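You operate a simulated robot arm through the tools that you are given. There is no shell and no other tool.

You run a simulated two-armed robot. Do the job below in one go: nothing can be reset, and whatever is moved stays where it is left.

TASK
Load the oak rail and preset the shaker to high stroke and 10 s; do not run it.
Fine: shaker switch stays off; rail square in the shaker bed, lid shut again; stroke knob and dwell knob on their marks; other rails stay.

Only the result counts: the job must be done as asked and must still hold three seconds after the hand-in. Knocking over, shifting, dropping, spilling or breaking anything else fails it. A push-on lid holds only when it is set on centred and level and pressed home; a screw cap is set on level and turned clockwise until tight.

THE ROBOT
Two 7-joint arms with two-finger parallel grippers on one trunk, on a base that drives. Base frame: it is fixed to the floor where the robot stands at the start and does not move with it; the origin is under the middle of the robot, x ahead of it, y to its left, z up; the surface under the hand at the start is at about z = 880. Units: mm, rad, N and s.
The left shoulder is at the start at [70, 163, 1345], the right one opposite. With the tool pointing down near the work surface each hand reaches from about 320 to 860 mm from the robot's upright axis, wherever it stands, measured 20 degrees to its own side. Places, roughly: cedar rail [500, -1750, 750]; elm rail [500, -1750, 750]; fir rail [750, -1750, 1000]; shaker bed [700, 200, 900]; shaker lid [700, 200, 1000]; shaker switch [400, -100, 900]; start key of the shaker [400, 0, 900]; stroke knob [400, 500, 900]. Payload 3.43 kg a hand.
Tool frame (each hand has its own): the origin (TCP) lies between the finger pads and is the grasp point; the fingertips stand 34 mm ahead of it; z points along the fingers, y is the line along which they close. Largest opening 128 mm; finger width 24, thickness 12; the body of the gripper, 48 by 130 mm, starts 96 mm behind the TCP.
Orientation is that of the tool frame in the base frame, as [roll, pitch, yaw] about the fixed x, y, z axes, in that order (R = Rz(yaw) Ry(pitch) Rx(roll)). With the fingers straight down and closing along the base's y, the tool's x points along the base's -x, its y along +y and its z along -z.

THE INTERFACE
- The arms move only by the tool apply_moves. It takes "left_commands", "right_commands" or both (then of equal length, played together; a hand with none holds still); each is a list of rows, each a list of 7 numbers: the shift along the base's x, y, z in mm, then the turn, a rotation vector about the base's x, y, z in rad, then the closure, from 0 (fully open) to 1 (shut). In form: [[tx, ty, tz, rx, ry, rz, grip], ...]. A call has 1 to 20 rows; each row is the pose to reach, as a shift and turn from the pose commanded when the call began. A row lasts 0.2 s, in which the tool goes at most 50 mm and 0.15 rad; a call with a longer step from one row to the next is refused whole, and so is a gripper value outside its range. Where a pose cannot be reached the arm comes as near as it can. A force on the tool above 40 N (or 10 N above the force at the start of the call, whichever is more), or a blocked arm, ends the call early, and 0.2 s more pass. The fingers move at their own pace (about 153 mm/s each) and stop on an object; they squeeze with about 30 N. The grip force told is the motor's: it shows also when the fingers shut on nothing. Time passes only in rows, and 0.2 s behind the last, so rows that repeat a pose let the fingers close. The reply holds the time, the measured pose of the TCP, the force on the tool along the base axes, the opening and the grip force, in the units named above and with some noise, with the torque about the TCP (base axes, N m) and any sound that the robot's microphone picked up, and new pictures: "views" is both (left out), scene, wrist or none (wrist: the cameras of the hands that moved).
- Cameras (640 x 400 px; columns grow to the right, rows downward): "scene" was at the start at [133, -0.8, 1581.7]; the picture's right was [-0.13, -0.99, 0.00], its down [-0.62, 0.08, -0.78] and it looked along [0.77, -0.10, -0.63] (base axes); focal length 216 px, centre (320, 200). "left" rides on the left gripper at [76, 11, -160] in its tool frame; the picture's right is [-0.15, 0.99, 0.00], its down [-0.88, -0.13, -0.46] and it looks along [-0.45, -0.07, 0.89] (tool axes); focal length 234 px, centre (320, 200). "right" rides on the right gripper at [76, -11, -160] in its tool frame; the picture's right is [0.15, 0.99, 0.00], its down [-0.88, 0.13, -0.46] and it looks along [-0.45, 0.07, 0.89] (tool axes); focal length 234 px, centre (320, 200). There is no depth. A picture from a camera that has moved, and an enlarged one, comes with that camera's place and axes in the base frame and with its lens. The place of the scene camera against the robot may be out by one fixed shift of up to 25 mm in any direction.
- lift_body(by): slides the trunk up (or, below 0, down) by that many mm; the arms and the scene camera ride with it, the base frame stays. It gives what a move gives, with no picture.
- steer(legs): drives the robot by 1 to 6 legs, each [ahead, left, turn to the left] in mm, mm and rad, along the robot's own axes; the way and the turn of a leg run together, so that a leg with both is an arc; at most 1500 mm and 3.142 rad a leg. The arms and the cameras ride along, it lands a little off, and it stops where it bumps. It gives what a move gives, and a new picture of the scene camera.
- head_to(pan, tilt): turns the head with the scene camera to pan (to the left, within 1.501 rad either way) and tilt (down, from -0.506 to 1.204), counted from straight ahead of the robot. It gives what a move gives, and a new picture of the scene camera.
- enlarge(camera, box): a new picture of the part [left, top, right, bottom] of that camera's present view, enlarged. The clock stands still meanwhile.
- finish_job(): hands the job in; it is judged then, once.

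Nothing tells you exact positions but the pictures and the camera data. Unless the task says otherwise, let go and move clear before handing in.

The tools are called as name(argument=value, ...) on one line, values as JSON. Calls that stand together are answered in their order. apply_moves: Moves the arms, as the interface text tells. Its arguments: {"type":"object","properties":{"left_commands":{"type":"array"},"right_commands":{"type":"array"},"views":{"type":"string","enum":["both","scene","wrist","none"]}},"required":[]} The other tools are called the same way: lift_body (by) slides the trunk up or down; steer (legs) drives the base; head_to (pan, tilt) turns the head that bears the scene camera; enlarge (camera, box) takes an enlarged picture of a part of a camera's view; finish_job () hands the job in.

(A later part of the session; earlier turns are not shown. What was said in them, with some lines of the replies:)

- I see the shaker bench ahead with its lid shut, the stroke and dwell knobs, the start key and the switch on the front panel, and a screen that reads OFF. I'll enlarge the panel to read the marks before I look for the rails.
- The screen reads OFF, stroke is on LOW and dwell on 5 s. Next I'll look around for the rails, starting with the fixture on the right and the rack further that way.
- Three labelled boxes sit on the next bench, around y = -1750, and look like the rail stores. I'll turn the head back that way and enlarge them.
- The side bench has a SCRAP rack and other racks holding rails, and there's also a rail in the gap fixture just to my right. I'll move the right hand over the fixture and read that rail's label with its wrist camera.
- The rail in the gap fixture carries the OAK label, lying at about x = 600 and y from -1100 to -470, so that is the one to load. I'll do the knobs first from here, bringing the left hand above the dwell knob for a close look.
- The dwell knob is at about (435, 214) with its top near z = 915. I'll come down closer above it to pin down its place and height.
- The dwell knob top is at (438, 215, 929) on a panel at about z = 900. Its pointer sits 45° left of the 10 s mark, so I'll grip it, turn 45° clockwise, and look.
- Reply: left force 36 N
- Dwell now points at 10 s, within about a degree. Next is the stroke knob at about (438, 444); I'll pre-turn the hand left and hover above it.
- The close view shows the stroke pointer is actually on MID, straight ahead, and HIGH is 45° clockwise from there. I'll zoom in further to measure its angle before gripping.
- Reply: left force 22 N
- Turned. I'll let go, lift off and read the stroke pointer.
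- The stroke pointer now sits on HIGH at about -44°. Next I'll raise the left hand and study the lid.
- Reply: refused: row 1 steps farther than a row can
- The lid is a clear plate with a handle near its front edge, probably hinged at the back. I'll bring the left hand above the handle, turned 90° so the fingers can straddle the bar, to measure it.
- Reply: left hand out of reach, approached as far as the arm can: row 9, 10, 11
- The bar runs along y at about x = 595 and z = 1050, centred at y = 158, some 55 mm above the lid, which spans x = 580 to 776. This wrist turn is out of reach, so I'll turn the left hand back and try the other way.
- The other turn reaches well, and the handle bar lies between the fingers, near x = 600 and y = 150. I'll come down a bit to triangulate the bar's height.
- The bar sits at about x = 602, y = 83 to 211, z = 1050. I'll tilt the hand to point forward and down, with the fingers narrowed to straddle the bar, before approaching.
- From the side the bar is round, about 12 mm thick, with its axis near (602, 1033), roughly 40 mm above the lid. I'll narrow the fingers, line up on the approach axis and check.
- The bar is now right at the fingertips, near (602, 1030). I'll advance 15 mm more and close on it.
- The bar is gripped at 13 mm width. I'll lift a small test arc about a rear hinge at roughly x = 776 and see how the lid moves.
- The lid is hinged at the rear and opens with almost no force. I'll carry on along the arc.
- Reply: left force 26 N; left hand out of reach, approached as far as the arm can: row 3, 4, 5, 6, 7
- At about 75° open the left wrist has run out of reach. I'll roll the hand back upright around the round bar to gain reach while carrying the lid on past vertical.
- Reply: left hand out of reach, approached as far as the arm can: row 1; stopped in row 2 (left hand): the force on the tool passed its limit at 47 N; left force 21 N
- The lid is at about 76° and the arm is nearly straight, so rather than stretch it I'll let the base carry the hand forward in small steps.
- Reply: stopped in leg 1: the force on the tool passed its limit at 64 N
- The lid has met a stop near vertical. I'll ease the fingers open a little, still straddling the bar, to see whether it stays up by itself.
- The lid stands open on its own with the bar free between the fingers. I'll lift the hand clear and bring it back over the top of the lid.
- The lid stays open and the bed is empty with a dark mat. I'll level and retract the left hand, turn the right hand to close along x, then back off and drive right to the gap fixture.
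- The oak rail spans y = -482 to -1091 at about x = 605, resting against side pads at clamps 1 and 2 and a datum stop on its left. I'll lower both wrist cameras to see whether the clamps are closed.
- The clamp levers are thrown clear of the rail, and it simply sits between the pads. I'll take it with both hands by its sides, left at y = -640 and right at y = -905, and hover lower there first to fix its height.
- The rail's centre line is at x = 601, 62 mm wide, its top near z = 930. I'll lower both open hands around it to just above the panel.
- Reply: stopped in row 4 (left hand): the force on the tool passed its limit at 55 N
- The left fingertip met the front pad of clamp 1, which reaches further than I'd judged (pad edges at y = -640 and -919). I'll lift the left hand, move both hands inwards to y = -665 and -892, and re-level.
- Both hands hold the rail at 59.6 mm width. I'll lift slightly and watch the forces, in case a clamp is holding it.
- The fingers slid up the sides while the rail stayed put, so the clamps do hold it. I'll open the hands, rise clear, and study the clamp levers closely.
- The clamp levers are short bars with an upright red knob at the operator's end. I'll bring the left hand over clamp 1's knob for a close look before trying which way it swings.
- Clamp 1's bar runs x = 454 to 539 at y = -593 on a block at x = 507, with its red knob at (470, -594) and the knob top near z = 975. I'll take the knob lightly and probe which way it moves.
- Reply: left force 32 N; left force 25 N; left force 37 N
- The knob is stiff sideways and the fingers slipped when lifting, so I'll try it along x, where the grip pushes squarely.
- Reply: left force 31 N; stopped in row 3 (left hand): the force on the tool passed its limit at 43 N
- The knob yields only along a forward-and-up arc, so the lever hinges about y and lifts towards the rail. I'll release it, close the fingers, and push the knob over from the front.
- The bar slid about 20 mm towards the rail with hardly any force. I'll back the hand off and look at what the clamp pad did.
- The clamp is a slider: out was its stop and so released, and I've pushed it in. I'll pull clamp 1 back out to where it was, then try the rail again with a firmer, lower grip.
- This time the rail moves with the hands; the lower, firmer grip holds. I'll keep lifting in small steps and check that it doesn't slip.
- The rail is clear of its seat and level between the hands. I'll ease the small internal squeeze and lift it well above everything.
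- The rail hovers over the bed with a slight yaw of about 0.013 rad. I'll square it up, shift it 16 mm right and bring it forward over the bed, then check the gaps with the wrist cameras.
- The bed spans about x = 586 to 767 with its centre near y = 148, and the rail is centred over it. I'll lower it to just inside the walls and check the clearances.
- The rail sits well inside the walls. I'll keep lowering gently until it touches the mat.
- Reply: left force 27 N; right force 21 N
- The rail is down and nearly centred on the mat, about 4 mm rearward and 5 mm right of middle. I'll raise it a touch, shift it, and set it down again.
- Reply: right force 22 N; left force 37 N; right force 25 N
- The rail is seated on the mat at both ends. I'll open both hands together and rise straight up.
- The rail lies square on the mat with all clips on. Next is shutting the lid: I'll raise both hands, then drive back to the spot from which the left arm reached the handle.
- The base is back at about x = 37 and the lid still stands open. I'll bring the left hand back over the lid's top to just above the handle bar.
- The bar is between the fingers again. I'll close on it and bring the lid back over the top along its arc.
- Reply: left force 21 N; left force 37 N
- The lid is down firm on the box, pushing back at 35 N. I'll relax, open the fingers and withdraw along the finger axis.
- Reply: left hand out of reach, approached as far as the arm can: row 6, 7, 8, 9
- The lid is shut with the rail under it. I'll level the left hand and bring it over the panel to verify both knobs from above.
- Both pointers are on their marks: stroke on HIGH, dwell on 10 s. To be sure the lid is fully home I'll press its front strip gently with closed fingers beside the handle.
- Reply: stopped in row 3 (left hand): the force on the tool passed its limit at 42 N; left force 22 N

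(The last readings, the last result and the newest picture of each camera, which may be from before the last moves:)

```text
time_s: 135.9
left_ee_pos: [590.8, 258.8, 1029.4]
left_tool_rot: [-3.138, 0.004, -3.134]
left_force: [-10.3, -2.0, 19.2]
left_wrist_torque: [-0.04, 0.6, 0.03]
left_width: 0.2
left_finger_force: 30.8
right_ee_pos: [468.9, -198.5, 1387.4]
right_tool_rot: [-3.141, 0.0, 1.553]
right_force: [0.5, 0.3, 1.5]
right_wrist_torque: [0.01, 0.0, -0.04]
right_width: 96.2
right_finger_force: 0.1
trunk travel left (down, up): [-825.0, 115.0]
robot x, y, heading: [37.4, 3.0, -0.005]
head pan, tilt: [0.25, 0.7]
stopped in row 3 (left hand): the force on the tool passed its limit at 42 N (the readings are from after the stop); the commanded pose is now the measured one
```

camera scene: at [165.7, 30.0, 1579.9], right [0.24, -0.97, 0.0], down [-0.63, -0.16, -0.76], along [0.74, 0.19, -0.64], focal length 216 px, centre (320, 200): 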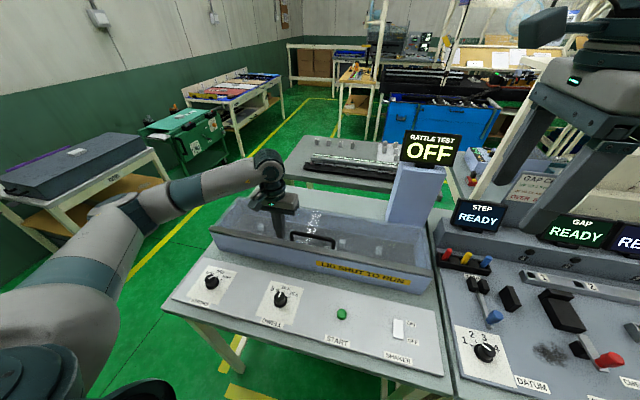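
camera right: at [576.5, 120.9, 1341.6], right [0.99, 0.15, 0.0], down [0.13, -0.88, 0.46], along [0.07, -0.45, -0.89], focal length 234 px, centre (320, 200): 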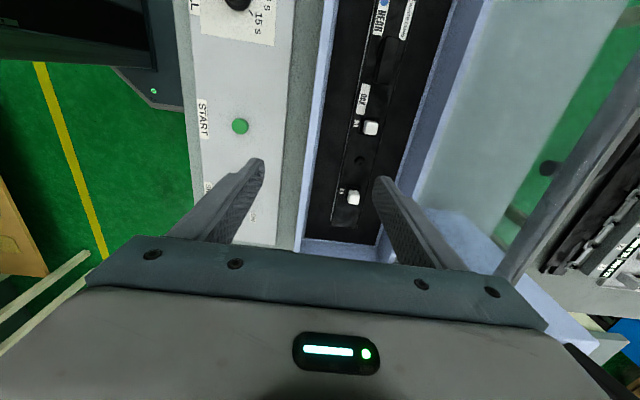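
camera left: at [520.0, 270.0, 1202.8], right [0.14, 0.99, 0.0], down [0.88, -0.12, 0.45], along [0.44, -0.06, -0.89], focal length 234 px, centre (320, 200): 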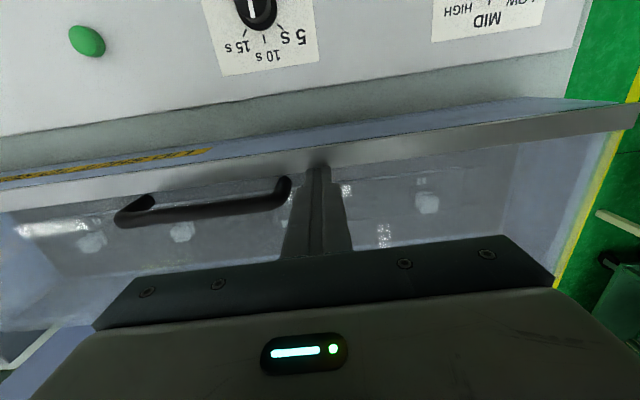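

The strip is solid at once, so the lid is fully home. I'll lift the left hand clear and take a last look.

apply_moves(left_commands=[[0, 0, 20, 0, 0, 0, 1], [-5, 5, 60, 0, 0, 0, 1], [-20, 10, 105, 0, 0, 0, 0.8], [-45, 20, 145, 0, 0, 0, 0.5], [-75, 30, 180, 0, 0, 0, 0.3], [-105, 40, 215, 0, 0, 0, 0.2], [-140, 50, 245, 0, 0, 0, 0.2], [-170, 60, 270, 0, 0, 0, 0.2]], views="both")

enlarge(camera="scene", box=[160, 120, 470, 370])

enlarge(camera="left", box=[200, 60, 420, 200])

```text
time_s: 137.7
left_ee_pos: [420.1, 318.3, 1292.8]
left_tool_rot: [-3.137, 0.003, -3.135]
left_force: [-0.3, -0.4, 0.0]
left_wrist_torque: [0.0, -0.02, 0.01]
left_width: 102.4
left_finger_force: 0.0
right_ee_pos: [469.6, -195.4, 1386.7]
right_tool_rot: [3.14, 0.004, 1.552]
right_force: [-0.2, -0.1, 0.3]
right_wrist_torque: [0.0, -0.03, -0.06]
right_width: 96.1
right_finger_force: 0.1
trunk travel left (down, up): [-825.0, 115.0]
robot x, y, heading: [34.8, -3.4, -0.012]
head pan, tilt: [0.25, 0.7]
camera scene: at [163.4, 30.6, 1580.0], right [0.24, -0.97, 0.0], down [-0.62, -0.16, -0.77], along [0.74, 0.19, -0.64], focal length 216 px, centre (320, 200)
camera left: at [344.9, 330.3, 1452.5], right [0.14, 0.99, 0.0], down [0.88, -0.12, 0.46], along [0.45, -0.07, -0.89], focal length 234 px, centre (320, 200)
```

scene: 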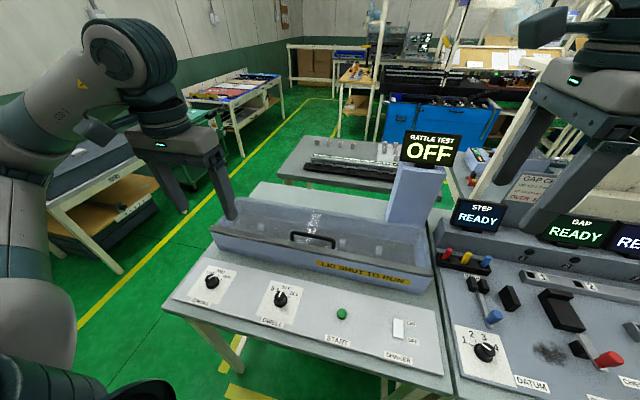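
left: 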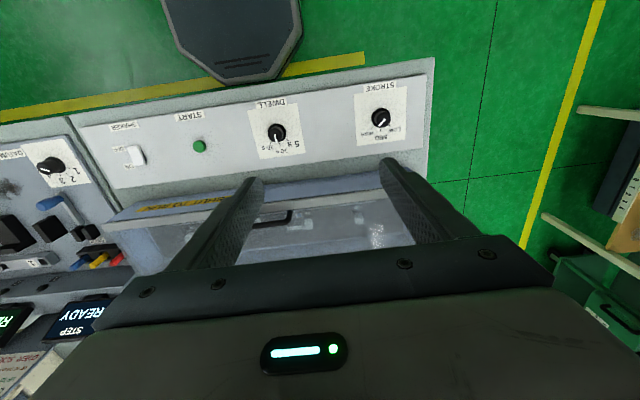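

```text
1.60 times, centred on (315, 245) of scene
camera zoom: at [163.4, 30.6, 1580.0], right [0.24, -0.97, 0.0], down [-0.62, -0.16, -0.77], along [0.74, 0.19, -0.64], focal length 346 px, centre (328, 128)
```

zoom: 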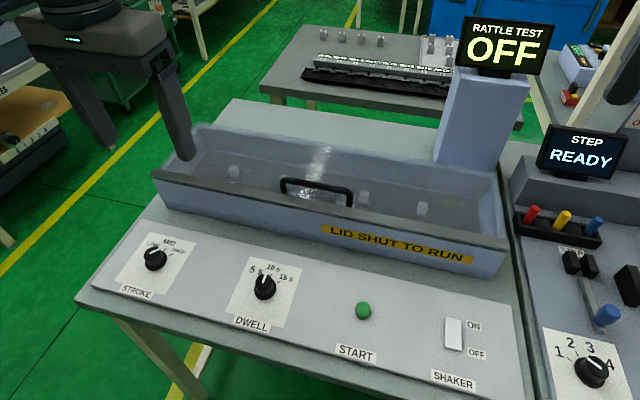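

```text
2.86 times, centred on (310, 130) of left
camera zoom: at [344.9, 330.3, 1452.5], right [0.14, 0.99, 0.0], down [0.88, -0.12, 0.46], along [0.45, -0.07, -0.89], focal length 669 px, centre (349, 400)
```

zoom: 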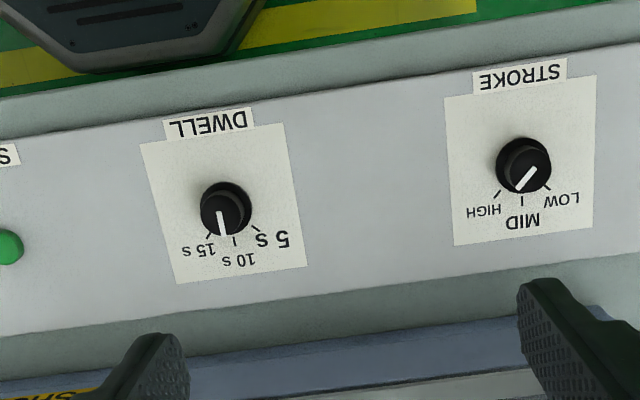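

Everything checks out: the rail is in the bed under the shut lid, stroke is on HIGH, dwell on 10 s, the switch is untouched and the screen reads OFF. Both hands are clear, so I'm handing in.

finish_job()

```text
The job is handed in.
```

The oak rail is loaded square in the shaker bed with the lid shut. The stroke knob is on HIGH and the dwell knob is on 10 s. I did not run the shaker: the switch was never touched and its screen reads OFF. The other rails were not touched, and both hands ended clear.

- **Knobs:** both pointers read within about 2 degrees of their marks in the wrist camera. They still looked right on a last check after the lid was shut.
- **Rail:** the oak rail was in the gap fixture. I lifted it out with both hands and set it down near the middle of the bed mat, with all four clips on.
- **Lid:** I pressed its front strip after closing and it was solid at once, so it is fully home.
- **Clamp 1 on the gap fixture:** while working out how the rail was held, I pushed this clamp's slider in about 20 mm. I pulled it back out to its original stop. The other fixture controls were left alone.
- **Contact on the fixture:** my left fingertip pressed on clamp 1's front pad at up to 55 N while I was lowering that hand. Nothing appeared to move or get damaged.
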